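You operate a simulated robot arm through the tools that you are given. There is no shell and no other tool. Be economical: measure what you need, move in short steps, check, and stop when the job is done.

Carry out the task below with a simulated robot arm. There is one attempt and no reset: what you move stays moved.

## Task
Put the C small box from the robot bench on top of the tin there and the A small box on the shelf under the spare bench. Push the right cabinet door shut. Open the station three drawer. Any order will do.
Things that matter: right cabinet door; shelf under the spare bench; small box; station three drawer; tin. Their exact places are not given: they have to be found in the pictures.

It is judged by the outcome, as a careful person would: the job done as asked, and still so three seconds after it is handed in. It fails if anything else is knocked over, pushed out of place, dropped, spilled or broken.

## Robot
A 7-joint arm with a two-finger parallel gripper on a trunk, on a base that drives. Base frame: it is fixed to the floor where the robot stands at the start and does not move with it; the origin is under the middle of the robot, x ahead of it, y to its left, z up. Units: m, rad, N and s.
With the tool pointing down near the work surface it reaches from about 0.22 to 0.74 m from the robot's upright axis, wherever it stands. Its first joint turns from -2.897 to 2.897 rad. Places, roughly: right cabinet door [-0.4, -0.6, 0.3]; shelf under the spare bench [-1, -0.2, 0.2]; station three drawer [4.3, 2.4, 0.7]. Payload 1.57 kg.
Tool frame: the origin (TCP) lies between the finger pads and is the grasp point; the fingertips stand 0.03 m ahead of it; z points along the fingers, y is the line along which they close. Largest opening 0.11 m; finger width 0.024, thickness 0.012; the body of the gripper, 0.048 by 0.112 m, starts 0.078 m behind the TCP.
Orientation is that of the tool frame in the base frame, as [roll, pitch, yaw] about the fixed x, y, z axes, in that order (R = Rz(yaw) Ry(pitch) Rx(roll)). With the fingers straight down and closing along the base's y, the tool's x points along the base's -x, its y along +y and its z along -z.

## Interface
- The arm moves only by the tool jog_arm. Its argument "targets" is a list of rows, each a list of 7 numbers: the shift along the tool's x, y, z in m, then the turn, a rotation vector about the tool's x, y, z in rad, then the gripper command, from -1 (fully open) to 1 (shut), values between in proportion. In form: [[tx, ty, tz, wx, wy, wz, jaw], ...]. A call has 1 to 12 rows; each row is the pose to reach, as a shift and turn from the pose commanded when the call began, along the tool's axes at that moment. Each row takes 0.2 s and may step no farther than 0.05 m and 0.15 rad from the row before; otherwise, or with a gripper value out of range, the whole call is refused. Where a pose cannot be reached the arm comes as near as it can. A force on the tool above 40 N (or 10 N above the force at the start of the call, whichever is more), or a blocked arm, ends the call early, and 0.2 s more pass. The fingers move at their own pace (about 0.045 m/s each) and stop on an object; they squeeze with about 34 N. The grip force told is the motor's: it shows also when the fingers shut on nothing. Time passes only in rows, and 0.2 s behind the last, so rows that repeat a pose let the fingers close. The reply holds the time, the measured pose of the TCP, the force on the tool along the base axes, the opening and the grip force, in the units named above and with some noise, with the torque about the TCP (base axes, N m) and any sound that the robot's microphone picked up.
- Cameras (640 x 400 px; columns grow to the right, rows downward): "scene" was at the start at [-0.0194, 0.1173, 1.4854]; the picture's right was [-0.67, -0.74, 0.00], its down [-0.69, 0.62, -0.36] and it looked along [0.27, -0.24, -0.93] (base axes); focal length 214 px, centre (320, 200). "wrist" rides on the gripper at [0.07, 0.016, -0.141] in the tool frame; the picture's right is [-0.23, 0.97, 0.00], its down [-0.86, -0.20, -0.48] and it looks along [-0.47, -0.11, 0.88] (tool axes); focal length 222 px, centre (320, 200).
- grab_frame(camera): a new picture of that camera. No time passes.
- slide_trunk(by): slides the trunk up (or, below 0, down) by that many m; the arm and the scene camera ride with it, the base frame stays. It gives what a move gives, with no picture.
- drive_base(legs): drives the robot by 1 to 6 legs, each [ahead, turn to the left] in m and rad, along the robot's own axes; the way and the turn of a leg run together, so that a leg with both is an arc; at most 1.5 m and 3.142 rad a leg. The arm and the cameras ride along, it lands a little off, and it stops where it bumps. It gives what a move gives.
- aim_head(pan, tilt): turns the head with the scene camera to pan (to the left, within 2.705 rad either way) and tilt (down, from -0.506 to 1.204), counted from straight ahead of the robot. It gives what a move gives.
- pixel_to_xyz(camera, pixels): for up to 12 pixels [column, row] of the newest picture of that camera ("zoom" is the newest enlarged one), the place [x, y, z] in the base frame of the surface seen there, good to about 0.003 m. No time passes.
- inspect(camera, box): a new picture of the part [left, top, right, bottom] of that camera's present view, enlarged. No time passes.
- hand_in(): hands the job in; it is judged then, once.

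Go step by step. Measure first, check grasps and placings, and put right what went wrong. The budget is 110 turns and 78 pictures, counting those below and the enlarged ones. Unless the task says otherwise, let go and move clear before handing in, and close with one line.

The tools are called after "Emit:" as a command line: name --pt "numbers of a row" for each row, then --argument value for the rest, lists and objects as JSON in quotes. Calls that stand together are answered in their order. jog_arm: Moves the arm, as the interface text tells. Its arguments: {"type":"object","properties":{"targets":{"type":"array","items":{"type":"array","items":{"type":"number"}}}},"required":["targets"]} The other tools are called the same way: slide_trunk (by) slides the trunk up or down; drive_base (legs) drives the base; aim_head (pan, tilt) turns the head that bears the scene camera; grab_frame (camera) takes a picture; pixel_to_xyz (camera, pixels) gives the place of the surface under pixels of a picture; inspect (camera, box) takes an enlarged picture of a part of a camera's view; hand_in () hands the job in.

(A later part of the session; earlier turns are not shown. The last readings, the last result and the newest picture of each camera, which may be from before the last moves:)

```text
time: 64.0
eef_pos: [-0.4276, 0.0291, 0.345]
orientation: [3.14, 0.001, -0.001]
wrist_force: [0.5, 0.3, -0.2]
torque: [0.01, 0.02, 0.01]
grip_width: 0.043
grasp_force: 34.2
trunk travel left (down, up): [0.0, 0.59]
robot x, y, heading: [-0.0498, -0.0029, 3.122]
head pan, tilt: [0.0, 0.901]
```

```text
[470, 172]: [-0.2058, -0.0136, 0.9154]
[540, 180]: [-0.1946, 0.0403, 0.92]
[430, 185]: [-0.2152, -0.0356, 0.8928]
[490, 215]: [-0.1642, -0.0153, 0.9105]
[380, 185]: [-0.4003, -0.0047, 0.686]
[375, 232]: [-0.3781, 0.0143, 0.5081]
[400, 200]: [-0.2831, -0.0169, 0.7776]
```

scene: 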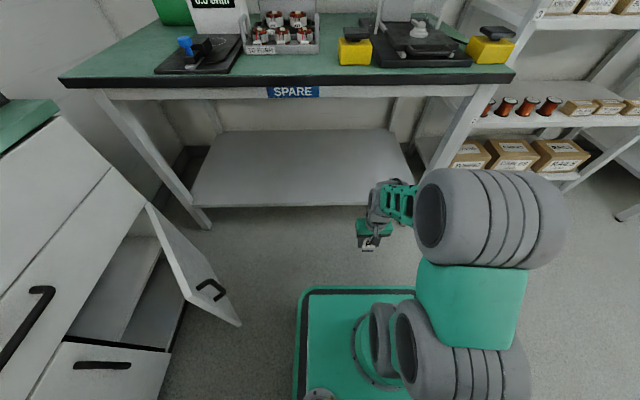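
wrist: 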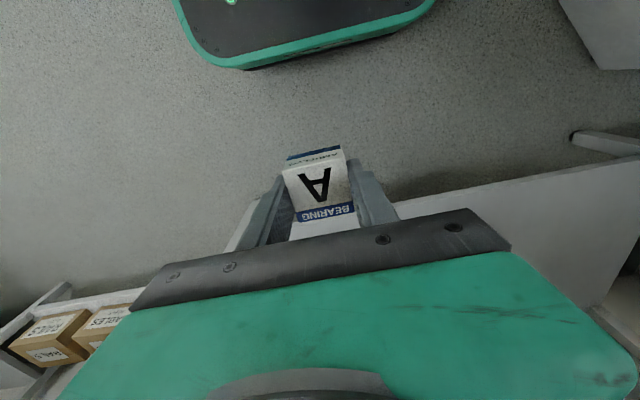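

The elbow is well behind the bench edge (x≈-0.2). I'll drive 0.12 m forward, then extend under the bench top at constant height, in two stages.

Emit:
drive_base --legs '[[0.12, 0]]'

Emit:
jog_arm --pt "-0.006 0 0 0 0 0 1" --pt "-0.016 0 0 0 0 0 1" --pt "-0.03 0 0 0 0 0 1" --pt "-0.045 0 0 0 0 0 1" --pt "-0.06 0 0 0 0 0 1" --pt "-0.075 0 0 0 0 0 1" --pt "-0.09 0 0 0 0 0 1" --pt "-0.105 0 0 0 0 0 1" --pt "-0.12 0 0 0 0 0 1" --pt "-0.132 0 0 0 0 0 1" --pt "-0.138 0 0 0 0 0 1"

Emit:
grab_frame --camera "scene"

```text
time: 65.2
eef_pos: [-0.5506, 0.0323, 0.3459]
orientation: [-3.141, 0.001, -0.001]
wrist_force: [0.4, 1.3, -1.1]
torque: [-0.03, 0.0, -0.02]
grip_width: 0.0427
grasp_force: 33.9
trunk travel left (down, up): [0.0, 0.59]
robot x, y, heading: [-0.1667, 0.0012, 3.117]
head pan, tilt: [0.0, 0.901]
```

```text
time: 67.6
eef_pos: [-0.687, 0.0324, 0.3442]
orientation: [3.141, 0.0, -0.003]
wrist_force: [0.1, 0.1, 0.0]
torque: [-0.03, -0.03, 0.0]
grip_width: 0.0428
grasp_force: 34.0
trunk travel left (down, up): [0.0, 0.59]
robot x, y, heading: [-0.167, 0.0048, 3.114]
head pan, tilt: [0.0, 0.901]
```

```text
49 pictures are left
```

scene: 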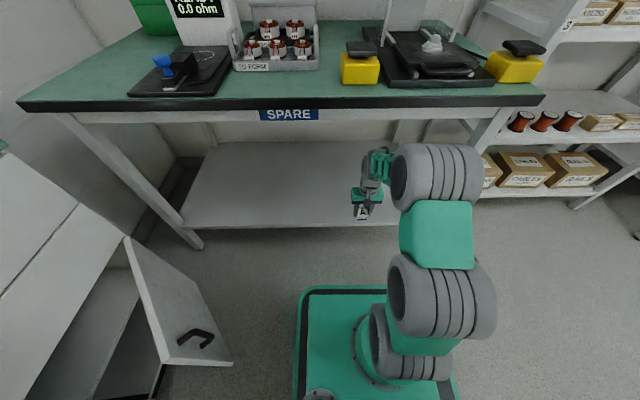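

A is at (362,212), about at the shelf edge, and everything is still clear. I'll check the elbow and wrist positions before the last 0.1 m.

Emit:
pixel_to_xyz --camera "scene" --pixels '[[440, 147], [470, 150], [376, 153], [370, 170], [362, 212], [395, 165]]'

```text
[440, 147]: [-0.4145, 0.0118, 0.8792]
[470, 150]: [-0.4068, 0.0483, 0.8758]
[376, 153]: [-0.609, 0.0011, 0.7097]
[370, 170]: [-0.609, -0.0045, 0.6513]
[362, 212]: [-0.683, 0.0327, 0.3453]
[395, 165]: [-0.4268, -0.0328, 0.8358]
```

The wrist top sits at z≈0.71 while the apron bottom is at 0.745, so I'll lower 4 cm first and then go in only 7.5 cm. The box will end about 4 cm inside the edge.

Emit:
jog_arm --pt "0 0 0.008 0 0 0 1" --pt "0 0 0.02 0 0 0 1" --pt "0 0 0.032 0 0 0 1" --pt "0 0 0.04 0 0 0 1" --pt "-0.008 0 0.04 0 0 0 1" --pt "-0.02 0 0.04 0 0 0 1" --pt "-0.032 0 0.04 0 0 0 1" --pt "-0.044 0 0.04 0 0 0 1" --pt "-0.056 0 0.04 0 0 0 1" --pt "-0.068 0 0.04 0 0 0 1" --pt "-0.075 0 0.04 0 0 0 1"

Emit:
jog_arm --pt "0 0 0.006 0 0 0 1" --pt "0 0 0.014 0 0 0 1" --pt "0 0 0.02 0 0 0 1" --pt "0 0 0.024 0 0 0 1"

Emit:
grab_frame --camera "scene"

Emit:
grab_frame --camera "wrist"

```text
time: 70.0
eef_pos: [-0.7639, 0.0328, 0.3051]
orientation: [3.141, 0.0, -0.003]
wrist_force: [0.4, 0.0, -0.8]
torque: [0.05, 0.0, 0.02]
grip_width: 0.043
grasp_force: 33.9
trunk travel left (down, up): [0.0, 0.59]
robot x, y, heading: [-0.1703, 0.0044, 3.115]
head pan, tilt: [0.0, 0.901]
```

```text
time: 71.0
eef_pos: [-0.7636, 0.0338, 0.2814]
orientation: [-3.141, 0.0, -0.001]
wrist_force: [0.1, 0.2, -1.7]
torque: [-0.03, 0.0, -0.02]
grip_width: 0.0433
grasp_force: 34.2
trunk travel left (down, up): [0.0, 0.59]
robot x, y, heading: [-0.1716, 0.0015, 3.119]
head pan, tilt: [0.0, 0.901]
```

```text
48 pictures are left
```

scene: 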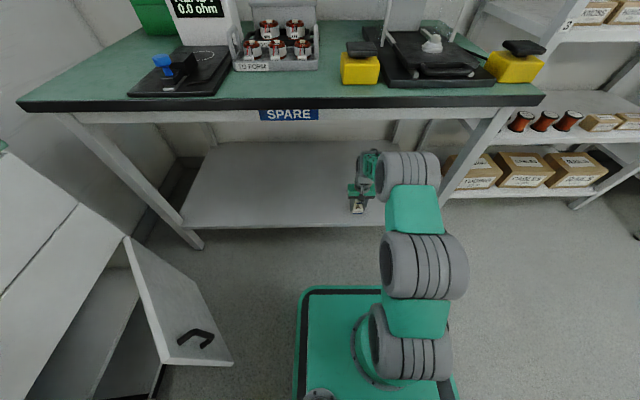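

```text
47 pictures are left
```

wrist: 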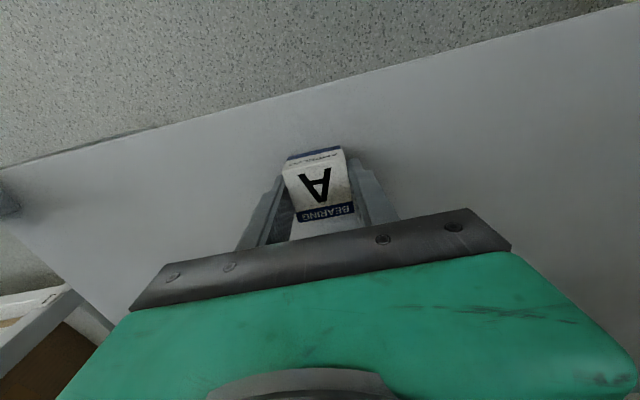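

Emit:
pixel_to_xyz --camera "wrist" --pixels '[[318, 180], [320, 205], [250, 150], [400, 140], [315, 162], [317, 153], [300, 110]]'

Emit:
jog_arm --pt "0 0 0.002 0 0 0 1" --pt "0 0 0.004 0 0 0 1" --pt "0 0 0.005 0 0 0 1"

```text
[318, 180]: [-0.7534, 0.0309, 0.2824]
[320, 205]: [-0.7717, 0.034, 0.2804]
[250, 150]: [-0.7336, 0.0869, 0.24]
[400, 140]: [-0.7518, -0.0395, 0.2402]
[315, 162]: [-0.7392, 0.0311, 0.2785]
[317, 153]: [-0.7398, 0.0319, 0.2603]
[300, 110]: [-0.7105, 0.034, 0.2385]
```

```text
time: 71.8
eef_pos: [-0.7623, 0.034, 0.2765]
orientation: [-3.141, -0.001, -0.004]
wrist_force: [-0.2, 0.4, -0.4]
torque: [0.03, 0.03, 0.0]
grip_width: 0.0433
grasp_force: 34.1
trunk travel left (down, up): [0.0, 0.59]
robot x, y, heading: [-0.1679, 0.003, 3.116]
head pan, tilt: [0.0, 0.901]
```

The box bottom is ≈2 mm above the shelf. I'll lower 2 mm, release, rise 5 cm and back out.

Emit:
jog_arm --pt "0 0 0.0015 0 0 0 1" --pt "0 0 0.0025 0 0 0 1" --pt "0 0 0.0025 0 0 0 0.1" --pt "0 0 0.0025 0 0 0 0.1" --pt "0 0 0.0025 0 0 0 -0.4" --pt "0 0 0.0025 0 0 0 -0.4" --pt "0 0 0.0025 0 0 0 -0.4" --pt "0 0 -0.02 0 0 0 -0.4" --pt "0 0 -0.045 0 0 0 -0.4"

Emit:
grab_frame --camera "wrist"

```text
time: 73.8
eef_pos: [-0.7605, 0.0334, 0.3215]
orientation: [-3.141, 0.001, -0.003]
wrist_force: [0.1, 0.0, 0.2]
torque: [-0.01, -0.02, 0.0]
grip_width: 0.0769
grasp_force: 0.0
trunk travel left (down, up): [0.0, 0.59]
robot x, y, heading: [-0.1726, 0.0019, 3.117]
head pan, tilt: [0.0, 0.901]
```

```text
46 pictures are left
```

wrist: 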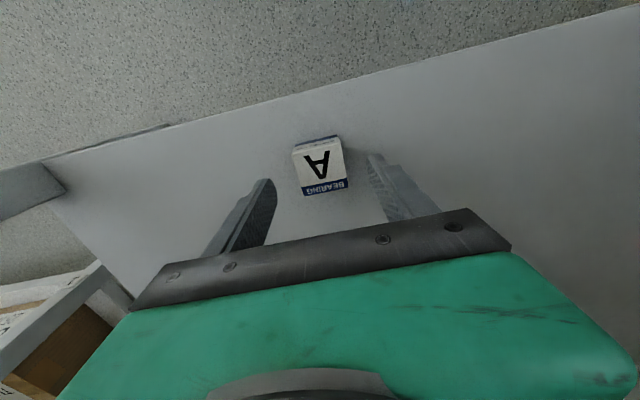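

A stands on the shelf clear of the fingers. I'll back out at this height and then raise the arm.

Emit:
jog_arm --pt "0.04 0 0 0 0 0 -0.4" --pt "0.08 0 0 0 0 0 0" --pt "0.12 0 0 0 0 0 0.5" --pt "0.16 0 0 0 0 0 1" --pt "0.2 0 0 0 0 0 1" --pt "0.24 0 0 0 0 0 1" --pt "0.25 0 -0.045 0 0 0 1" --pt "0.25 0 -0.09 0 0 0 1" --pt "0.25 0 -0.135 0 0 0 1" --pt "0.25 0 -0.18 0 0 0 1" --pt "0.25 0 -0.225 0 0 0 1" --pt "0.25 0 -0.27 0 0 0 1"

Emit:
slide_trunk --by 0.2

Emit:
aim_head --pan 1.2 --tilt 0.9

Emit:
grab_frame --camera "scene"

```text
time: 76.4
eef_pos: [-0.5114, 0.0337, 0.5923]
orientation: [-3.141, -0.001, -0.001]
wrist_force: [-1.2, -0.1, -0.1]
torque: [0.03, 0.0, 0.05]
grip_width: 0.0
grasp_force: 21.5
trunk travel left (down, up): [0.0, 0.59]
robot x, y, heading: [-0.1697, 0.0026, 3.115]
head pan, tilt: [0.0, 0.901]
```

```text
time: 78.6
eef_pos: [-0.5115, 0.0336, 0.7917]
orientation: [-3.141, 0.0, -0.002]
wrist_force: [0.4, -0.4, -0.1]
torque: [0.01, 0.01, -0.03]
grip_width: 0.0
grasp_force: 21.3
trunk travel left (down, up): [-0.2, 0.39]
robot x, y, heading: [-0.1718, 0.0038, 3.111]
head pan, tilt: [0.0, 0.901]
```

```text
time: 80.0
eef_pos: [-0.5116, 0.0328, 0.7919]
orientation: [3.14, 0.0, -0.001]
wrist_force: [0.0, 0.1, -1.2]
torque: [0.03, 0.02, 0.01]
grip_width: 0.0001
grasp_force: 21.1
trunk travel left (down, up): [-0.2, 0.39]
robot x, y, heading: [-0.1688, 0.0023, 3.119]
head pan, tilt: [1.201, 0.901]
```

```text
45 pictures are left
```

scene: 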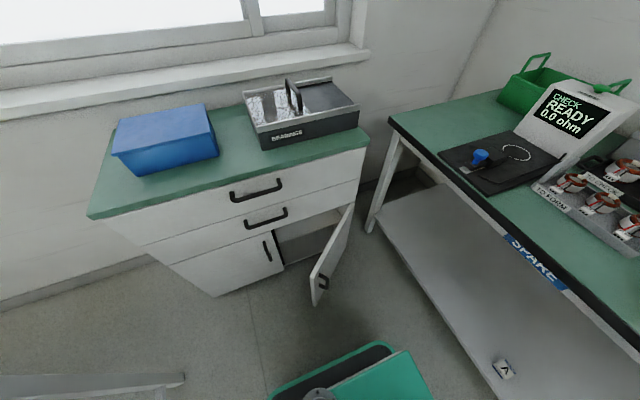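

A is visible on the shelf at (503,370). The right cabinet door stands open with its hinge near (350,215) and free edge at (315,275), handle (322,282). Measuring.

Emit:
pixel_to_xyz --camera "scene" --pixels '[[352, 208], [312, 268], [316, 303], [345, 240], [335, 250], [323, 282], [326, 272], [280, 235], [283, 262], [362, 160], [285, 213], [500, 362]]'

Emit:
inspect --camera "scene" --box '[230, 170, 390, 310]'

```text
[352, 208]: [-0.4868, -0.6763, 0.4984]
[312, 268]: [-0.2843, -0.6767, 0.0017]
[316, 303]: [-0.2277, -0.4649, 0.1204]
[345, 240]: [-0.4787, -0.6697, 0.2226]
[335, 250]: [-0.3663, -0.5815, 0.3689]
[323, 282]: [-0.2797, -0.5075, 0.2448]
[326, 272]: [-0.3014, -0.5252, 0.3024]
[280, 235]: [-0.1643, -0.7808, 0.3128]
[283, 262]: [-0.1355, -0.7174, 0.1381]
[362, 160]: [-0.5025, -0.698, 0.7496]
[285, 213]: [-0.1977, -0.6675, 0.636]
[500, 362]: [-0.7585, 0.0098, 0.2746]
```

```text
2.86 times, centred on (310, 240) of scene
```

zoom: 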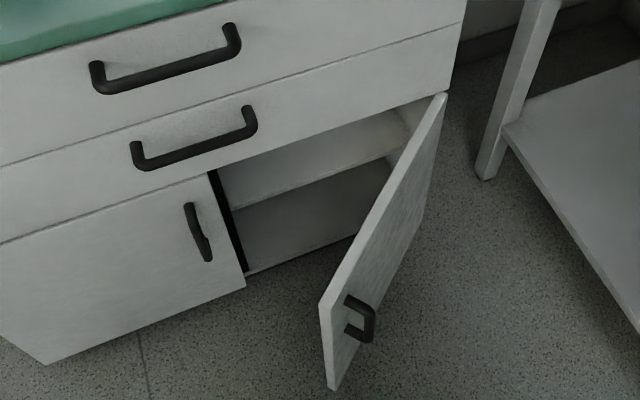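

The door swings about (-0.49,-0.685) with its free edge at ≈(-0.21,-0.46), z 0.10–0.51, opened ≈39°. I'll turn to face the cabinet and back up a little.

Emit:
drive_base --legs '[[0, 0.8], [0, 0.8], [-0.12, 0]]'

Emit:
aim_head --pan 0 --tilt 0.9

Emit:
jog_arm --pt "-0.015 0 0 0 -0.143 0 1" --pt "-0.03 0 0 0 -0.286 0 1" --pt "-0.045 0 0 0 -0.429 0 1" --pt "-0.06 0 0 0 -0.572 0 1" --pt "-0.075 0 0 0 -0.715 0 1" --pt "-0.09 0 0 0 -0.858 0 1" --pt "-0.105 0 0 0 -1.0 0 1" --pt "-0.12 0 0 0 -1.144 0 1" --pt "-0.135 0 0 0 -1.287 0 1" --pt "-0.15 0 0 0 -1.43 0 1" --pt "-0.165 0 0 0 -1.571 0 1"

Emit:
grab_frame --camera "scene"

```text
time: 85.4
eef_pos: [-0.194, -0.2188, 0.7916]
orientation: [-3.141, 0.001, 1.587]
wrist_force: [-0.2, -0.5, -0.1]
torque: [0.01, 0.01, 0.02]
grip_width: 0.0001
grasp_force: 20.9
trunk travel left (down, up): [-0.2, 0.39]
robot x, y, heading: [-0.1678, 0.1242, -1.576]
head pan, tilt: [1.201, 0.901]
```

```text
time: 86.8
eef_pos: [-0.1935, -0.2186, 0.7923]
orientation: [3.141, 0.0, 1.588]
wrist_force: [-1.0, -0.3, -0.7]
torque: [0.02, 0.02, -0.02]
grip_width: 0.0
grasp_force: 21.2
trunk travel left (down, up): [-0.2, 0.39]
robot x, y, heading: [-0.1684, 0.1226, -1.575]
head pan, tilt: [0.0, 0.901]
```

```text
time: 88.2
eef_pos: [-0.185, -0.2946, 0.7262]
orientation: [3.094, 0.613, 1.572]
wrist_force: [0.4, 0.0, 0.2]
torque: [0.01, -0.02, -0.01]
grip_width: 0.0
grasp_force: 20.9
trunk travel left (down, up): [-0.2, 0.39]
robot x, y, heading: [-0.1679, 0.1227, -1.574]
head pan, tilt: [0.0, 0.901]
stopped in row 6: the arm was blocked; the commanded pose is now the measured one
```

```text
43 pictures are left
```

scene: 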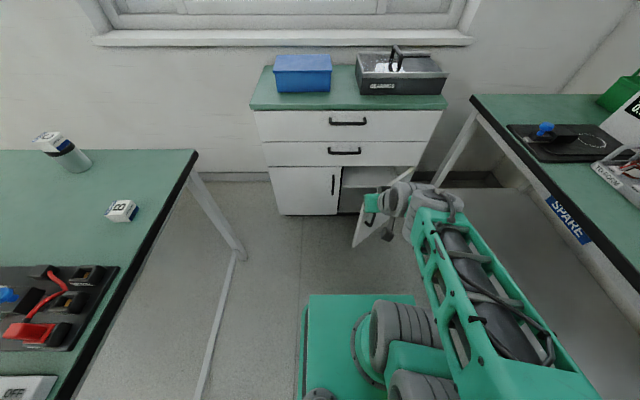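

The arm hit a limit at about 35° tilt. Fingers tilted forward are enough for pushing with the tips. I'll move sideways to x≈-0.33 and a bit forward, on the outer side of the door.

Emit:
jog_arm --pt "0 -0.035 0 0 0 0 1" --pt "0 -0.07 0 0 0 0 1" --pt "0 -0.105 0 0 0 0 1" --pt "0 -0.145 0 0 0 0 1" --pt "-0.027 -0.145 0.019 0 0 0 1" --pt "-0.055 -0.145 0.038 0 0 0 1" --pt "-0.082 -0.145 0.058 0 0 0 1" --pt "-0.082 -0.145 0.058 0 -0.1 0 1" --pt "-0.082 -0.145 0.058 0 -0.2 0 1"

```text
time: 90.2
eef_pos: [-0.3255, -0.399, 0.7191]
orientation: [3.087, 0.817, 1.561]
wrist_force: [0.2, -0.4, 0.9]
torque: [0.0, 0.0, 0.02]
grip_width: 0.0
grasp_force: 21.6
trunk travel left (down, up): [-0.2, 0.39]
robot x, y, heading: [-0.1687, 0.1227, -1.578]
head pan, tilt: [0.0, 0.901]
```

Now tilted 47°. Lower the trunk 0.2 and then the arm 0.12 to z≈0.40.

Emit:
slide_trunk --by -0.2

Emit:
jog_arm --pt "0.022 0 0.0205 0 0 0 1" --pt "0.044 0 0.041 0 0 0 1" --pt "0.066 0 0.0615 0 0 0 1" --pt "0.088 0 0.082 0 0 0 1"

Emit:
grab_frame --camera "scene"

```text
time: 92.3
eef_pos: [-0.3274, -0.3996, 0.5197]
orientation: [3.087, 0.816, 1.559]
wrist_force: [-0.3, -0.3, -0.3]
torque: [0.03, -0.02, -0.04]
grip_width: 0.0001
grasp_force: 21.4
trunk travel left (down, up): [0.0, 0.59]
robot x, y, heading: [-0.1663, 0.1278, -1.571]
head pan, tilt: [0.0, 0.901]
```

```text
time: 93.3
eef_pos: [-0.3217, -0.4006, 0.3979]
orientation: [3.089, 0.816, 1.56]
wrist_force: [1.2, -0.5, 0.1]
torque: [0.01, 0.0, 0.01]
grip_width: 0.0
grasp_force: 21.0
trunk travel left (down, up): [0.0, 0.59]
robot x, y, heading: [-0.1703, 0.1246, -1.573]
head pan, tilt: [0.0, 0.901]
```

```text
42 pictures are left
```

scene: 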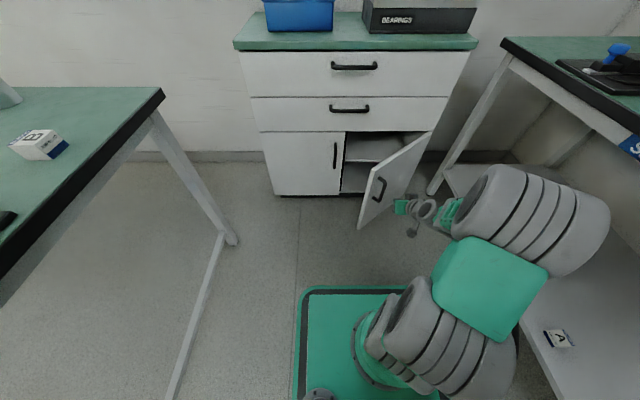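

The fingers are on the outer side of the door, which has its handle at (380,190). I'll check elbow clearance to the spare bench, then push.

Emit:
pixel_to_xyz --camera "scene" --pixels '[[600, 235], [500, 170], [590, 190], [380, 190], [400, 165], [404, 207], [362, 225], [425, 140]]'

```text
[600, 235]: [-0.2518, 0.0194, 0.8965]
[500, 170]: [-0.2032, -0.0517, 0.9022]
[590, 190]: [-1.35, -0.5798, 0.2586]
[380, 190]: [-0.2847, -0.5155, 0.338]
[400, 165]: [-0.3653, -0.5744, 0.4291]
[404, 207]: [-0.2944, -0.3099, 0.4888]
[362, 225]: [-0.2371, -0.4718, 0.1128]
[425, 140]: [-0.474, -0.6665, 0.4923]
```

Elbow is clear. I'll drive 0.09 m forward for reach (the tips stay ~3 cm off the door), then push the door along its arc with the arm.

Emit:
drive_base --legs '[[0.09, 0]]'

Emit:
inspect --camera "scene" --box '[330, 120, 490, 260]'

```text
time: 94.4
eef_pos: [-0.3224, -0.4914, 0.3985]
orientation: [3.087, 0.817, 1.561]
wrist_force: [-0.5, -0.8, 0.0]
torque: [0.0, 0.0, -0.01]
grip_width: 0.0
grasp_force: 21.3
trunk travel left (down, up): [0.0, 0.59]
robot x, y, heading: [-0.1676, 0.0322, -1.578]
head pan, tilt: [0.0, 0.901]
```

```text
2.86 times, centred on (410, 190) of scene
```

zoom: 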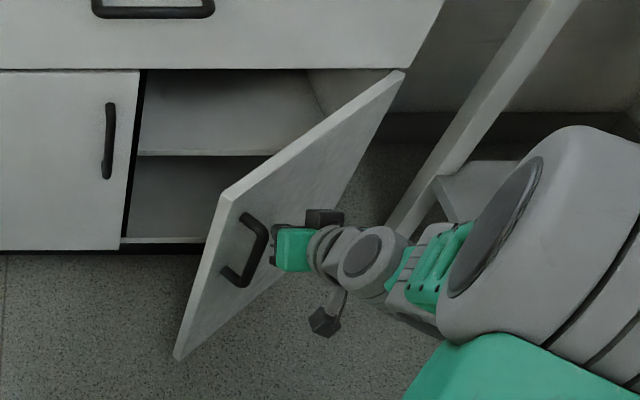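

The hand is beside the door handle, slightly nearer the hinge. I'll rise 2 cm and push nearly straight toward the cabinet at about 0.2 m from the hinge, staying above the handle.

Emit:
jog_arm --pt "-0.0146 0 -0.0137 0 0 0 1" --pt "-0.0351 0 0.0082 0 0 0 1" --pt "-0.0522 0 0.0264 0 0 0 1" --pt "-0.0659 0.005 0.041 0 0 0 1" --pt "-0.0796 0.012 0.0556 0 0 0 1" --pt "-0.0933 0.018 0.0701 0 0 0 1" --pt "-0.1069 0.023 0.0847 0 0 0 1" --pt "-0.1206 0.027 0.0993 0 0 0 1" --pt "-0.1309 0.03 0.1102 0 0 0 1" --pt "-0.1377 0.03 0.1175 0 0 0 1"

Emit:
grab_frame --camera "scene"

```text
time: 96.7
eef_pos: [-0.2896, -0.6677, 0.4172]
orientation: [3.086, 0.809, 1.557]
wrist_force: [-0.5, 18.0, 10.4]
torque: [0.1, 0.01, 0.0]
grip_width: 0.0002
grasp_force: 21.3
trunk travel left (down, up): [0.0, 0.59]
robot x, y, heading: [-0.1671, 0.0345, -1.58]
head pan, tilt: [0.0, 0.901]
stopped in row 10: the force on the tool passed its limit at 48 N (the readings are from after the stop); the commanded pose is now the measured one
```

```text
40 pictures are left
```

scene: 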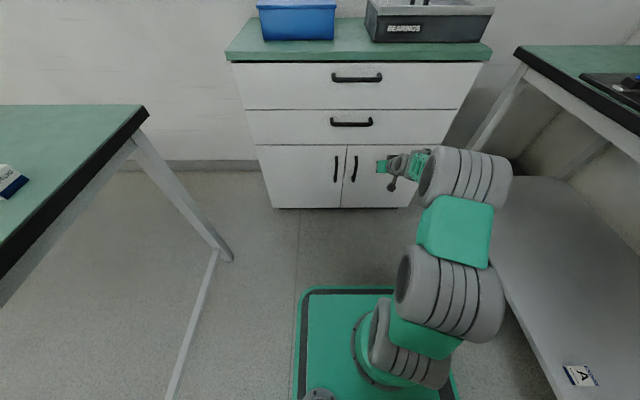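

The force stop shows the door is firmly against the cabinet, and it looks shut. I'll pull back and check it.

Emit:
jog_arm --pt "0.0274 0 -0.0292 0 0 0 1" --pt "0.0547 0 -0.0583 0 0 0 1" --pt "0.082 0 -0.0875 0 0 0 1" --pt "0.109 0 -0.117 0 0 0 1" --pt "0.09 0 -0.15 0 0 0 1" --pt "0.06 0 -0.18 0 0 0 1"

Emit:
slide_trunk --by 0.45

Emit:
inspect --camera "scene" --box '[200, 60, 520, 260]'

```text
time: 98.1
eef_pos: [-0.2969, -0.4939, 0.4981]
orientation: [3.083, 0.808, 1.558]
wrist_force: [0.6, -0.4, -0.9]
torque: [0.0, 0.01, 0.0]
grip_width: 0.0
grasp_force: 21.5
trunk travel left (down, up): [0.0, 0.59]
robot x, y, heading: [-0.171, 0.0328, -1.575]
head pan, tilt: [0.0, 0.901]
```

```text
refused: 0.45 is not a number from -0.4 to 0.4
```

```text
2.00 times, centred on (360, 160) of scene
```

zoom: 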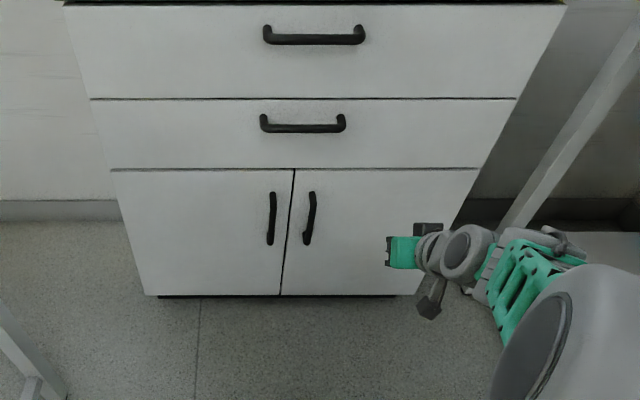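

The right door is shut flush. I'll raise the trunk, pull the arm in and head for station three.

Emit:
slide_trunk --by 0.4

Emit:
jog_arm --pt "0 0.02 -0.03 0 0 0 1" --pt "0 0.04 -0.06 0 0 0 1" --pt "0 0.06 -0.09 0 0 0 1" --pt "0 0.08 -0.12 0 0 0 1" --pt "0 0.1 -0.14 0 0 0 1"

Emit:
drive_base --legs '[[0, 1.57], [0, 1.57], [0.72, 0], [0, -1.57]]'

Emit:
aim_head --pan 0.3 --tilt 0.4

Emit:
grab_frame --camera "scene"

```text
time: 101.9
eef_pos: [-0.2975, -0.4953, 0.8979]
orientation: [3.085, 0.807, 1.559]
wrist_force: [0.4, -0.5, 0.0]
torque: [-0.05, -0.02, 0.02]
grip_width: 0.0001
grasp_force: 21.9
trunk travel left (down, up): [-0.4, 0.19]
robot x, y, heading: [-0.17, 0.0331, -1.573]
head pan, tilt: [0.0, 0.901]
```

```text
time: 103.3
eef_pos: [-0.2111, -0.3795, 0.9461]
orientation: [3.013, 0.664, 1.482]
wrist_force: [0.8, -0.5, 0.2]
torque: [-0.02, 0.02, -0.01]
grip_width: 0.0
grasp_force: 21.6
trunk travel left (down, up): [-0.4, 0.19]
robot x, y, heading: [-0.1649, 0.035, -1.574]
head pan, tilt: [0.0, 0.901]
stopped in row 5: the arm was blocked; the commanded pose is now the measured one
```

```text
time: 118.5
eef_pos: [0.2825, 0.7031, 0.9437]
orientation: [3.016, 0.669, 3.038]
wrist_force: [-0.4, 0.3, -0.1]
torque: [0.0, 0.01, 0.0]
grip_width: 0.0001
grasp_force: 21.6
trunk travel left (down, up): [-0.4, 0.19]
robot x, y, heading: [-0.1319, 0.7531, -0.019]
head pan, tilt: [0.0, 0.901]
```

```text
time: 119.5
eef_pos: [0.2828, 0.7028, 0.9411]
orientation: [3.015, 0.663, 3.038]
wrist_force: [0.0, -0.4, 0.2]
torque: [0.0, -0.02, -0.01]
grip_width: 0.0
grasp_force: 21.1
trunk travel left (down, up): [-0.4, 0.19]
robot x, y, heading: [-0.1302, 0.7492, -0.025]
head pan, tilt: [0.3, 0.4]
```

```text
38 pictures are left
```

scene: 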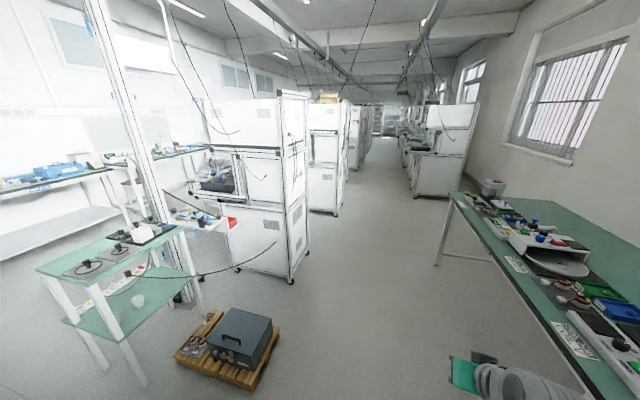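

I can see the pallet at (225,345) and a row of white station cabinets. I'll measure some landmarks.

Emit:
pixel_to_xyz --camera "scene" --pixels '[[278, 330], [292, 280], [230, 260], [305, 250], [335, 212], [310, 207], [361, 168], [190, 300], [415, 195], [445, 195], [435, 262], [245, 385]]'

Emit:
inspect --camera "scene" --box '[160, 70, 400, 220]'

```text
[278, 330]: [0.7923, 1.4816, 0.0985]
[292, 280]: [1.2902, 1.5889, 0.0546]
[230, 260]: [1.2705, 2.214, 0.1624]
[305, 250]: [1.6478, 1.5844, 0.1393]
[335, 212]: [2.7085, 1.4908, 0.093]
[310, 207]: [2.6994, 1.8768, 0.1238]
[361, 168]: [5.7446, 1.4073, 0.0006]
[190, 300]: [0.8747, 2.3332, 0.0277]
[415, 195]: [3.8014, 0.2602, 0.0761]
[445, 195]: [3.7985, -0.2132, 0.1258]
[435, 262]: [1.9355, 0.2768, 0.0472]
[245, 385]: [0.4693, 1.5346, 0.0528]
```

```text
2.67 times, centred on (280, 145) of scene
```

zoom: 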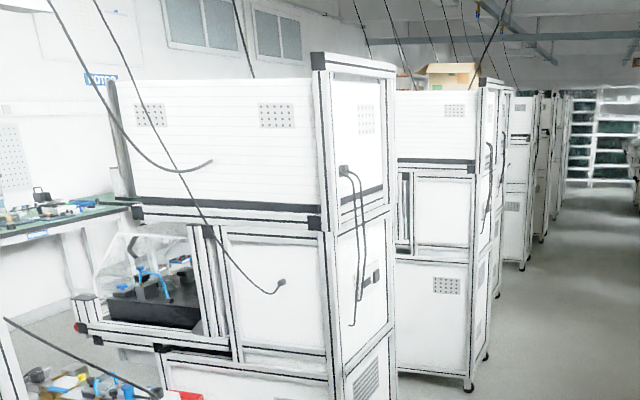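

The stations stand at x≈1.3, 2.7 and ≈4.1, from y≈1.5 to 2.3, and their fronts seem to face the far (+y) side. I'll drive along the aisle to the gap before station three.

Emit:
drive_base --legs '[[0, 0.06], [1.4, 0], [1.4, 0], [0.5, 0]]'

Emit:
aim_head --pan 1.2 --tilt 0.5

Emit:
grab_frame --camera "scene"

```text
time: 135.8
eef_pos: [3.547, 0.7636, 0.9424]
orientation: [3.014, 0.666, 3.059]
wrist_force: [0.0, -0.6, 0.1]
torque: [-0.02, 0.04, 0.02]
grip_width: 0.0
grasp_force: 21.6
trunk travel left (down, up): [-0.4, 0.19]
robot x, y, heading: [3.1293, 0.8006, -0.002]
head pan, tilt: [0.3, 0.4]
```

```text
time: 137.0
eef_pos: [3.5475, 0.7649, 0.9416]
orientation: [3.014, 0.663, 3.059]
wrist_force: [-0.5, -0.2, -0.4]
torque: [-0.03, 0.01, 0.02]
grip_width: 0.0
grasp_force: 21.5
trunk travel left (down, up): [-0.4, 0.19]
robot x, y, heading: [3.1315, 0.8027, 0.001]
head pan, tilt: [1.201, 0.499]
```

```text
36 pictures are left
```

scene: 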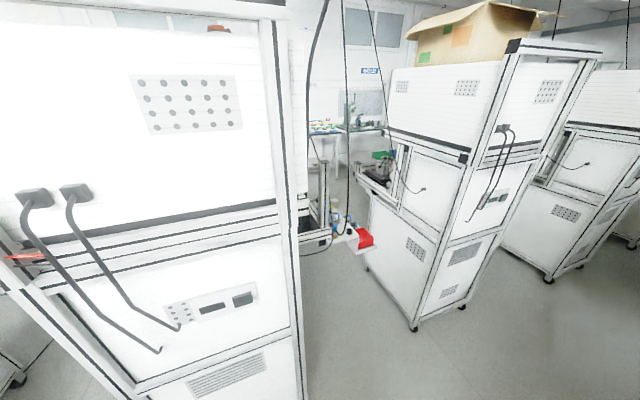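

Emit:
pixel_to_xyz --camera "scene" --pixels '[[285, 395], [292, 300], [303, 235], [412, 325], [365, 262], [465, 305], [365, 240], [355, 235], [380, 180], [322, 205], [335, 270], [340, 135]]'

Emit:
inspect --camera "scene" --box '[280, 90, 480, 290]'

```text
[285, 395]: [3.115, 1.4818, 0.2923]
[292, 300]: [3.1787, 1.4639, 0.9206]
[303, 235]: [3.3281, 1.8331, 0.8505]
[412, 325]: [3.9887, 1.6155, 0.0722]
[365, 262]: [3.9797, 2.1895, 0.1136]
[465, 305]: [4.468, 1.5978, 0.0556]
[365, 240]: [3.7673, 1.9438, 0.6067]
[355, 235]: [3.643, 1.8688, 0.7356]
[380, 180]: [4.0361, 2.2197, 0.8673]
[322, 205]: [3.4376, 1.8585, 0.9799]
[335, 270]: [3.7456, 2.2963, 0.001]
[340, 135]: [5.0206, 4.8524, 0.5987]
```

```text
2.00 times, centred on (380, 190) of scene
```

zoom: 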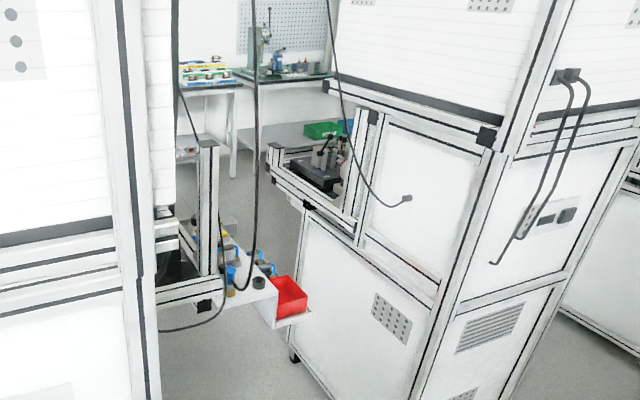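

A red-box shelf juts into the gap before station three at x≈3.3–3.77. I'll check the gap after station three instead.

Emit:
drive_base --legs '[[1.4, 0], [0.3, 0]]'

Emit:
aim_head --pan 1.6 --tilt 0.5

Emit:
grab_frame --camera "scene"

```text
time: 145.7
eef_pos: [5.2533, 0.7191, 0.9423]
orientation: [3.013, 0.664, 3.029]
wrist_force: [0.2, -0.7, 0.1]
torque: [-0.01, -0.01, 0.03]
grip_width: 0.0
grasp_force: 21.5
trunk travel left (down, up): [-0.4, 0.19]
robot x, y, heading: [4.8393, 0.7691, -0.031]
head pan, tilt: [1.201, 0.499]
```

```text
time: 146.6
eef_pos: [5.254, 0.7193, 0.9393]
orientation: [3.014, 0.662, 3.029]
wrist_force: [0.4, 0.7, 0.3]
torque: [0.01, -0.01, 0.01]
grip_width: 0.0001
grasp_force: 21.0
trunk travel left (down, up): [-0.4, 0.19]
robot x, y, heading: [4.8414, 0.7749, -0.032]
head pan, tilt: [1.6, 0.499]
```

```text
34 pictures are left
```

scene: 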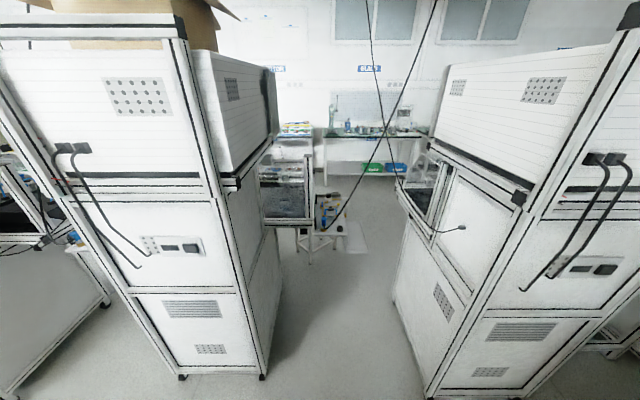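

Emit:
pixel_to_xyz --camera "scene" --pixels '[[265, 372], [280, 300], [430, 390], [400, 280], [340, 225], [310, 245], [362, 240], [300, 200], [283, 215], [400, 250], [340, 300], [330, 155]]'

Emit:
inspect --camera "scene" --box '[240, 120, 440, 290]'

```text
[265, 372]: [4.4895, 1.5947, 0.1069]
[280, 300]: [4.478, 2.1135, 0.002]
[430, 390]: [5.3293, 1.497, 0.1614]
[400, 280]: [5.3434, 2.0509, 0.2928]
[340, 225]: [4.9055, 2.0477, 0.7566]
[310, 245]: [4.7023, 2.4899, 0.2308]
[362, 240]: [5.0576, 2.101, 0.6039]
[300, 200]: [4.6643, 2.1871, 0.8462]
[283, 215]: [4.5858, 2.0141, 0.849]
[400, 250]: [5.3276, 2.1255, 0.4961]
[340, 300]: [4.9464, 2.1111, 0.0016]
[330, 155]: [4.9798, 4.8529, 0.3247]
```

```text
2.35 times, centred on (340, 205) of scene
```

zoom: 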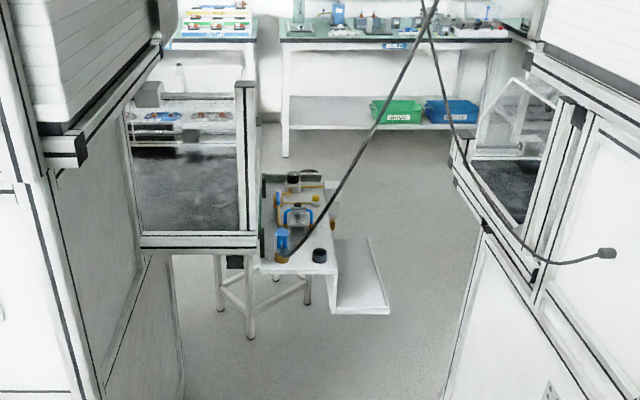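

The gap after station three is also narrowed by a side shelf (x up to 5.06 vs station four at 5.33). I'll look further down the row for a way to the far aisle.

Emit:
aim_head --pan 0.5 --tilt 0.3

Emit:
grab_frame --camera "scene"

Emit:
inspect --camera "scene" --box '[160, 100, 360, 250]'

```text
time: 147.9
eef_pos: [5.2539, 0.7198, 0.9408]
orientation: [3.014, 0.662, 3.03]
wrist_force: [-0.2, 0.9, -1.1]
torque: [0.0, -0.02, -0.01]
grip_width: 0.0
grasp_force: 21.3
trunk travel left (down, up): [-0.4, 0.19]
robot x, y, heading: [4.8413, 0.7705, -0.029]
head pan, tilt: [0.499, 0.3]
```

```text
32 pictures are left
```

scene: 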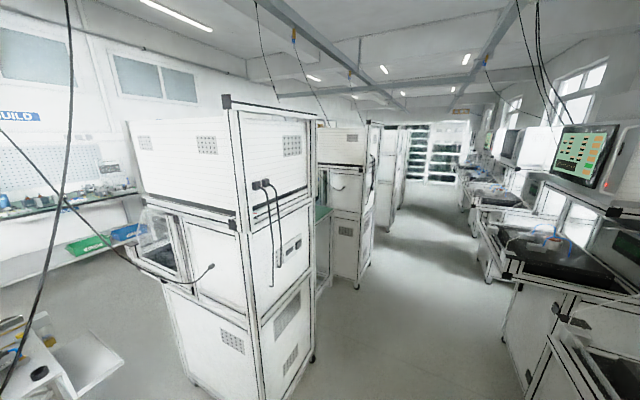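

```text
2.67 times, centred on (260, 175) of scene
```

zoom: 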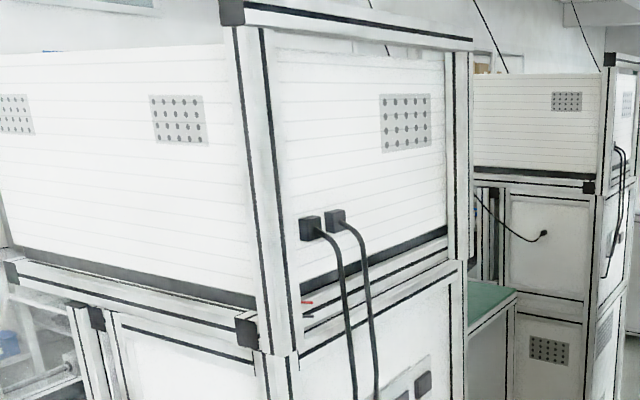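

No easy passage further down. On the way back I'll check the gap between stations one and two.

Emit:
drive_base --legs '[[0, 0.06], [-1.4, 0], [-1.2, 0]]'

Emit:
aim_head --pan 1.57 --tilt 0.5

Emit:
grab_frame --camera "scene"

```text
time: 160.9
eef_pos: [2.6707, 0.6375, 0.9408]
orientation: [3.015, 0.662, 3.117]
wrist_force: [-0.3, 0.3, 0.2]
torque: [0.02, -0.01, 0.0]
grip_width: 0.0001
grasp_force: 21.6
trunk travel left (down, up): [-0.4, 0.19]
robot x, y, heading: [2.2569, 0.6528, 0.055]
head pan, tilt: [0.499, 0.3]
```

```text
time: 162.2
eef_pos: [2.6698, 0.6367, 0.9399]
orientation: [3.013, 0.659, 3.116]
wrist_force: [0.2, 0.4, 0.2]
torque: [-0.02, 0.01, 0.0]
grip_width: 0.0
grasp_force: 21.4
trunk travel left (down, up): [-0.4, 0.19]
robot x, y, heading: [2.253, 0.6564, 0.059]
head pan, tilt: [1.571, 0.499]
```

```text
30 pictures are left
```

scene: 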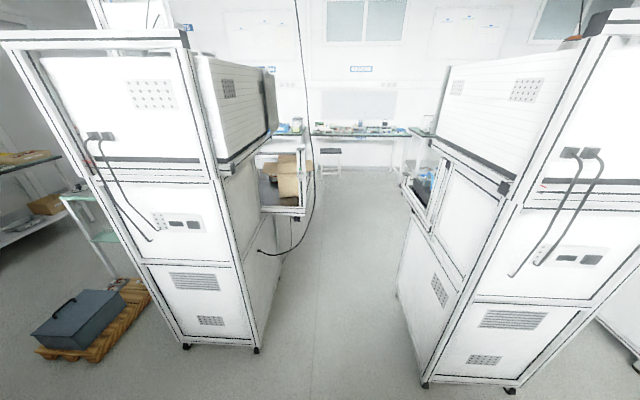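

The gap between stations one and two is open right through (floor visible along column 330). Measuring its sides.

Emit:
pixel_to_xyz --camera "scene" --pixels '[[258, 348], [425, 385], [303, 213], [283, 250], [400, 285], [405, 185], [330, 178], [330, 200], [390, 175], [300, 240], [335, 250]]'

```text
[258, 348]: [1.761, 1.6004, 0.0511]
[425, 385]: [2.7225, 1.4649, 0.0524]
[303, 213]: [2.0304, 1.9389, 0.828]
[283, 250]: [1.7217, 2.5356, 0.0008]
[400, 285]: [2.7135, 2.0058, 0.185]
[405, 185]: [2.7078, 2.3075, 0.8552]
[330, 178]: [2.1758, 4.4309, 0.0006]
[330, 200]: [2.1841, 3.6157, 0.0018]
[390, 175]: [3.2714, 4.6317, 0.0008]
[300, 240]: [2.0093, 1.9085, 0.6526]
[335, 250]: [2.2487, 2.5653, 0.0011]
```

The clear width is x 2.03–2.71 at arm height. I'll line up at x≈2.36 facing +y and check my own arm's width.

Emit:
drive_base --legs '[[0.11, 0], [0, 1.51]]'

Emit:
aim_head --pan -0.1 --tilt 0.85

Emit:
grab_frame --camera "scene"

```text
time: 167.1
eef_pos: [2.4169, 1.0726, 0.941]
orientation: [3.014, 0.663, -1.679]
wrist_force: [-0.7, -0.4, -0.1]
torque: [-0.03, -0.01, -0.03]
grip_width: 0.0
grasp_force: 21.3
trunk travel left (down, up): [-0.4, 0.19]
robot x, y, heading: [2.3633, 0.6614, 1.548]
head pan, tilt: [1.571, 0.499]
```

```text
time: 168.8
eef_pos: [2.4155, 1.0723, 0.9398]
orientation: [3.014, 0.659, -1.679]
wrist_force: [0.4, -0.1, -0.8]
torque: [0.0, 0.01, 0.02]
grip_width: 0.0001
grasp_force: 21.2
trunk travel left (down, up): [-0.4, 0.19]
robot x, y, heading: [2.3649, 0.6604, 1.547]
head pan, tilt: [-0.099, 0.85]
```

```text
29 pictures are left
```

scene: 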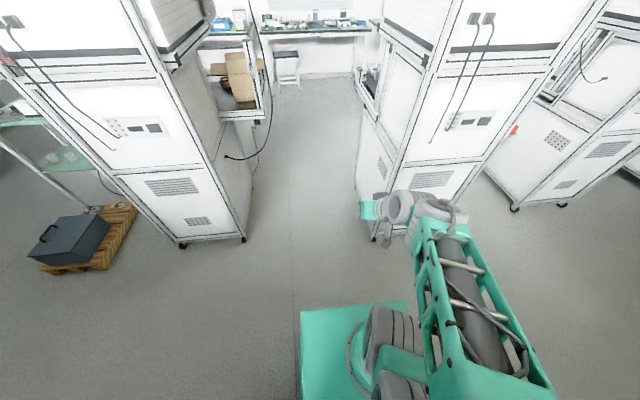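

I need the lateral extent of the arm.

Emit:
pixel_to_xyz --camera "scene" --pixels '[[540, 385], [500, 310], [460, 230], [440, 200], [305, 330], [410, 310], [262, 120], [425, 60]]'

Emit:
aim_head --pan -0.8 --tilt 1.1

Emit:
grab_frame --camera "scene"

```text
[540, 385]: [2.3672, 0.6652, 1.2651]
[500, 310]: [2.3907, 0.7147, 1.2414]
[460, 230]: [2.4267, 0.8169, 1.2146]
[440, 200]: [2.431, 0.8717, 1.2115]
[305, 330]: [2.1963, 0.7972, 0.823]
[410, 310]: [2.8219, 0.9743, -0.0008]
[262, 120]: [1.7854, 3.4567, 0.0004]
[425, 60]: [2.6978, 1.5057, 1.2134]
```

```text
time: 169.9
eef_pos: [2.4155, 1.0731, 0.941]
orientation: [3.015, 0.66, -1.68]
wrist_force: [0.5, -0.1, 0.6]
torque: [-0.07, 0.02, -0.02]
grip_width: 0.0
grasp_force: 20.8
trunk travel left (down, up): [-0.4, 0.19]
robot x, y, heading: [2.3631, 0.6624, 1.544]
head pan, tilt: [-0.799, 1.1]
```

```text
28 pictures are left
```

scene: 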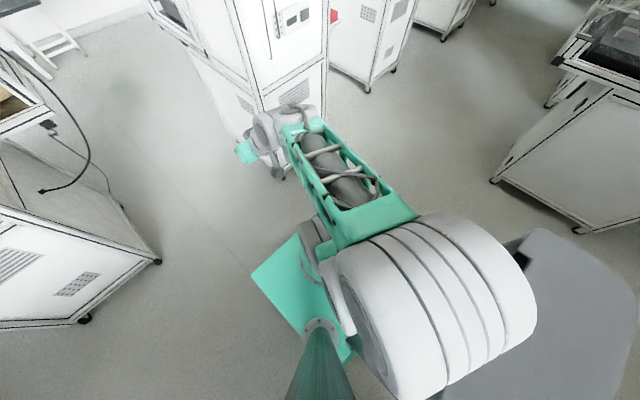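

Emit:
pixel_to_xyz --camera "scene" --pixels '[[505, 270], [530, 320], [420, 390], [350, 300], [255, 280], [320, 340], [600, 300]]'

```text
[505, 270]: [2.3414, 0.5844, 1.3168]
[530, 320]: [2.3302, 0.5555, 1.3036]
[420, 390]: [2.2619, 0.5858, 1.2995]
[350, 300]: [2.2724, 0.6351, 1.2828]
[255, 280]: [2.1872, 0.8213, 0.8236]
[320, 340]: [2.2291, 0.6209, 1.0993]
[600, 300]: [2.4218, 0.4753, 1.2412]
```

The arm lies in the robot's central plane, so I fit. Drive through the gap in steps.

Emit:
drive_base --legs '[[0, 0.025], [1.2, 0]]'

Emit:
aim_head --pan -0.6 --tilt 0.5

Emit:
grab_frame --camera "scene"

```text
time: 176.3
eef_pos: [2.4169, 2.2757, 0.9398]
orientation: [3.014, 0.662, -1.665]
wrist_force: [1.2, -0.8, -0.4]
torque: [0.03, 0.0, -0.01]
grip_width: 0.0001
grasp_force: 21.2
trunk travel left (down, up): [-0.4, 0.19]
robot x, y, heading: [2.3766, 1.8598, 1.556]
head pan, tilt: [-0.799, 1.1]
```

```text
time: 177.3
eef_pos: [2.4176, 2.2751, 0.9406]
orientation: [3.014, 0.661, -1.665]
wrist_force: [0.3, 0.4, 1.1]
torque: [-0.02, -0.04, 0.01]
grip_width: 0.0
grasp_force: 21.1
trunk travel left (down, up): [-0.4, 0.19]
robot x, y, heading: [2.3722, 1.8625, 1.558]
head pan, tilt: [-0.6, 0.499]
```

```text
27 pictures are left
```

scene: 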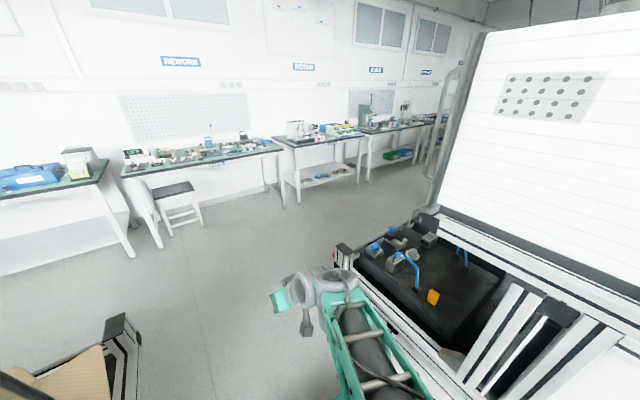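

The far aisle is wide. I continue 1.4 m into it and turn right toward station three.

Emit:
drive_base --legs '[[0, 0.02], [1.45, 0], [0, -1.57]]'

Emit:
aim_head --pan -0.5 --tilt 0.45

Emit:
grab_frame --camera "scene"

```text
time: 188.6
eef_pos: [2.7764, 3.2553, 0.9395]
orientation: [3.013, 0.66, 3.072]
wrist_force: [-0.4, -0.9, -0.1]
torque: [0.03, 0.05, -0.03]
grip_width: 0.0
grasp_force: 21.2
trunk travel left (down, up): [-0.4, 0.19]
robot x, y, heading: [2.3652, 3.2917, 0.012]
head pan, tilt: [-0.6, 0.499]
```

```text
time: 189.2
eef_pos: [2.7763, 3.2543, 0.9404]
orientation: [3.011, 0.66, 3.072]
wrist_force: [-0.2, -0.3, 0.0]
torque: [-0.03, 0.0, -0.01]
grip_width: 0.0
grasp_force: 22.0
trunk travel left (down, up): [-0.4, 0.19]
robot x, y, heading: [2.3615, 3.2953, 0.017]
head pan, tilt: [-0.499, 0.45]
```

```text
26 pictures are left
```

scene: 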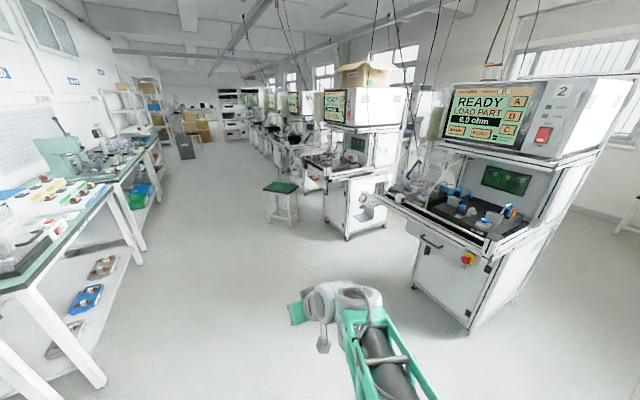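

Station "2" is at right and station three (carton on top) is next, front facing this aisle, with a stool at (280,200). I'll zoom in and measure.

Emit:
inspect --camera "scene" --box '[250, 60, 420, 250]'

Emit:
pixel_to_xyz --camera "scene" --pixels '[[268, 222], [295, 222], [346, 238], [385, 225], [325, 195], [310, 165], [345, 175], [415, 285], [468, 330], [105, 380], [145, 248], [400, 205]]'

```text
2.11 times, centred on (335, 155) of scene
```

zoom: 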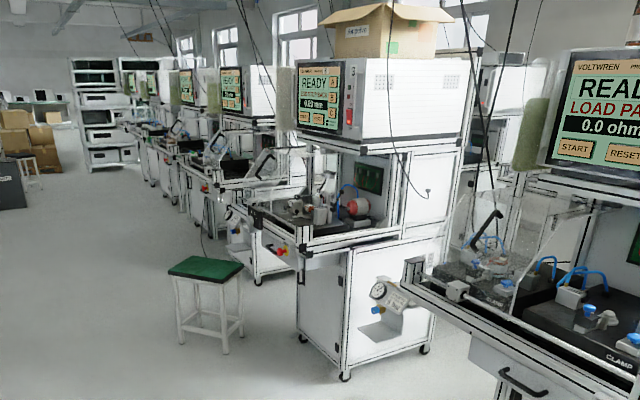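

```text
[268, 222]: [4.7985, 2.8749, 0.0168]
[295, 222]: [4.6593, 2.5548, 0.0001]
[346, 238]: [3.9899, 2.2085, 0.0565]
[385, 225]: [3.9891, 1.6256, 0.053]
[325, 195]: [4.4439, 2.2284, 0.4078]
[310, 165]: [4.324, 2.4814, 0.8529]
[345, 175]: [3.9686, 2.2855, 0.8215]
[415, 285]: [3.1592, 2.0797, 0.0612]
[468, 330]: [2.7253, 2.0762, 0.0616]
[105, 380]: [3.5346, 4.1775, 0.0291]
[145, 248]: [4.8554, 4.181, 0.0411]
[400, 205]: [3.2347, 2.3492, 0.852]
```

Station three spans x≈3.99–4.45 with its nest front at y≈2.48; the stool is at x≈4.6–4.9, y≈2.5–2.9. I'll drive to x≈4.15 and face it.

Emit:
drive_base --legs '[[1.2, 0], [0.55, 0], [0, -1.59]]'

Emit:
aim_head --pan 0.1 --tilt 0.65

Emit:
grab_frame --camera "scene"

```text
time: 201.8
eef_pos: [4.0368, 2.8839, 0.9391]
orientation: [3.015, 0.659, 1.47]
wrist_force: [-0.2, -0.1, 0.3]
torque: [0.0, -0.03, 0.0]
grip_width: 0.0001
grasp_force: 21.3
trunk travel left (down, up): [-0.4, 0.19]
robot x, y, heading: [4.087, 3.2956, -1.589]
head pan, tilt: [-0.499, 0.45]
```

```text
time: 202.8
eef_pos: [4.0382, 2.8838, 0.9406]
orientation: [3.012, 0.661, 1.472]
wrist_force: [-0.4, 0.4, -0.8]
torque: [0.01, -0.05, 0.02]
grip_width: 0.0
grasp_force: 20.8
trunk travel left (down, up): [-0.4, 0.19]
robot x, y, heading: [4.0831, 3.2977, -1.589]
head pan, tilt: [0.099, 0.649]
```

```text
24 pictures are left
```

scene: 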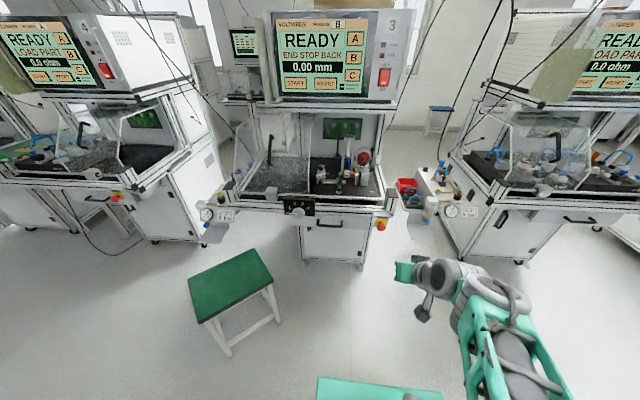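

Station 3 is directly ahead; a dark horizontal handle shows near (330,220). I'll zoom in on it.

Emit:
inspect --camera "scene" --box '[210, 170, 430, 270]'

Emit:
pixel_to_xyz --camera "scene" --pixels '[[330, 225], [305, 212], [300, 205], [365, 220], [332, 215], [381, 224], [205, 215], [230, 345], [270, 290], [302, 255], [364, 262], [340, 198]]'

```text
2.91 times, centred on (320, 220) of scene
```

zoom: 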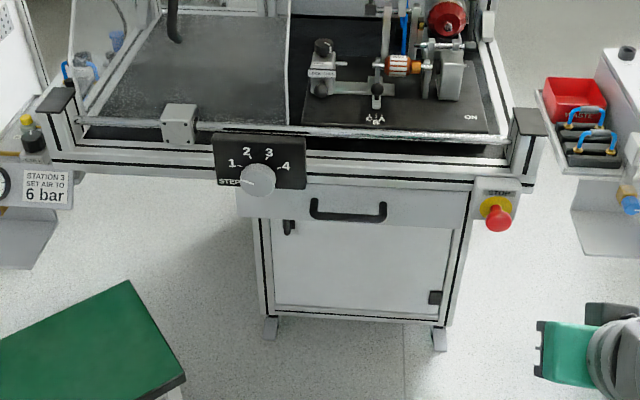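

```text
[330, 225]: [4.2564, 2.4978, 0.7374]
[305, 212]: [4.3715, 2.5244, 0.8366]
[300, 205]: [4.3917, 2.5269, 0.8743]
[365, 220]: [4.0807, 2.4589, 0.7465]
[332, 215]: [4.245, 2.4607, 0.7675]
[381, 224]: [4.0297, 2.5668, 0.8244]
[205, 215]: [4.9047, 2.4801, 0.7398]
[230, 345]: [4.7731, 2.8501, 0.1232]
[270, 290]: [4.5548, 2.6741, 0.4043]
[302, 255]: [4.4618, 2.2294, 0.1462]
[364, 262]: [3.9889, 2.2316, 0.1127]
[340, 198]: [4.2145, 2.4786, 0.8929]
```

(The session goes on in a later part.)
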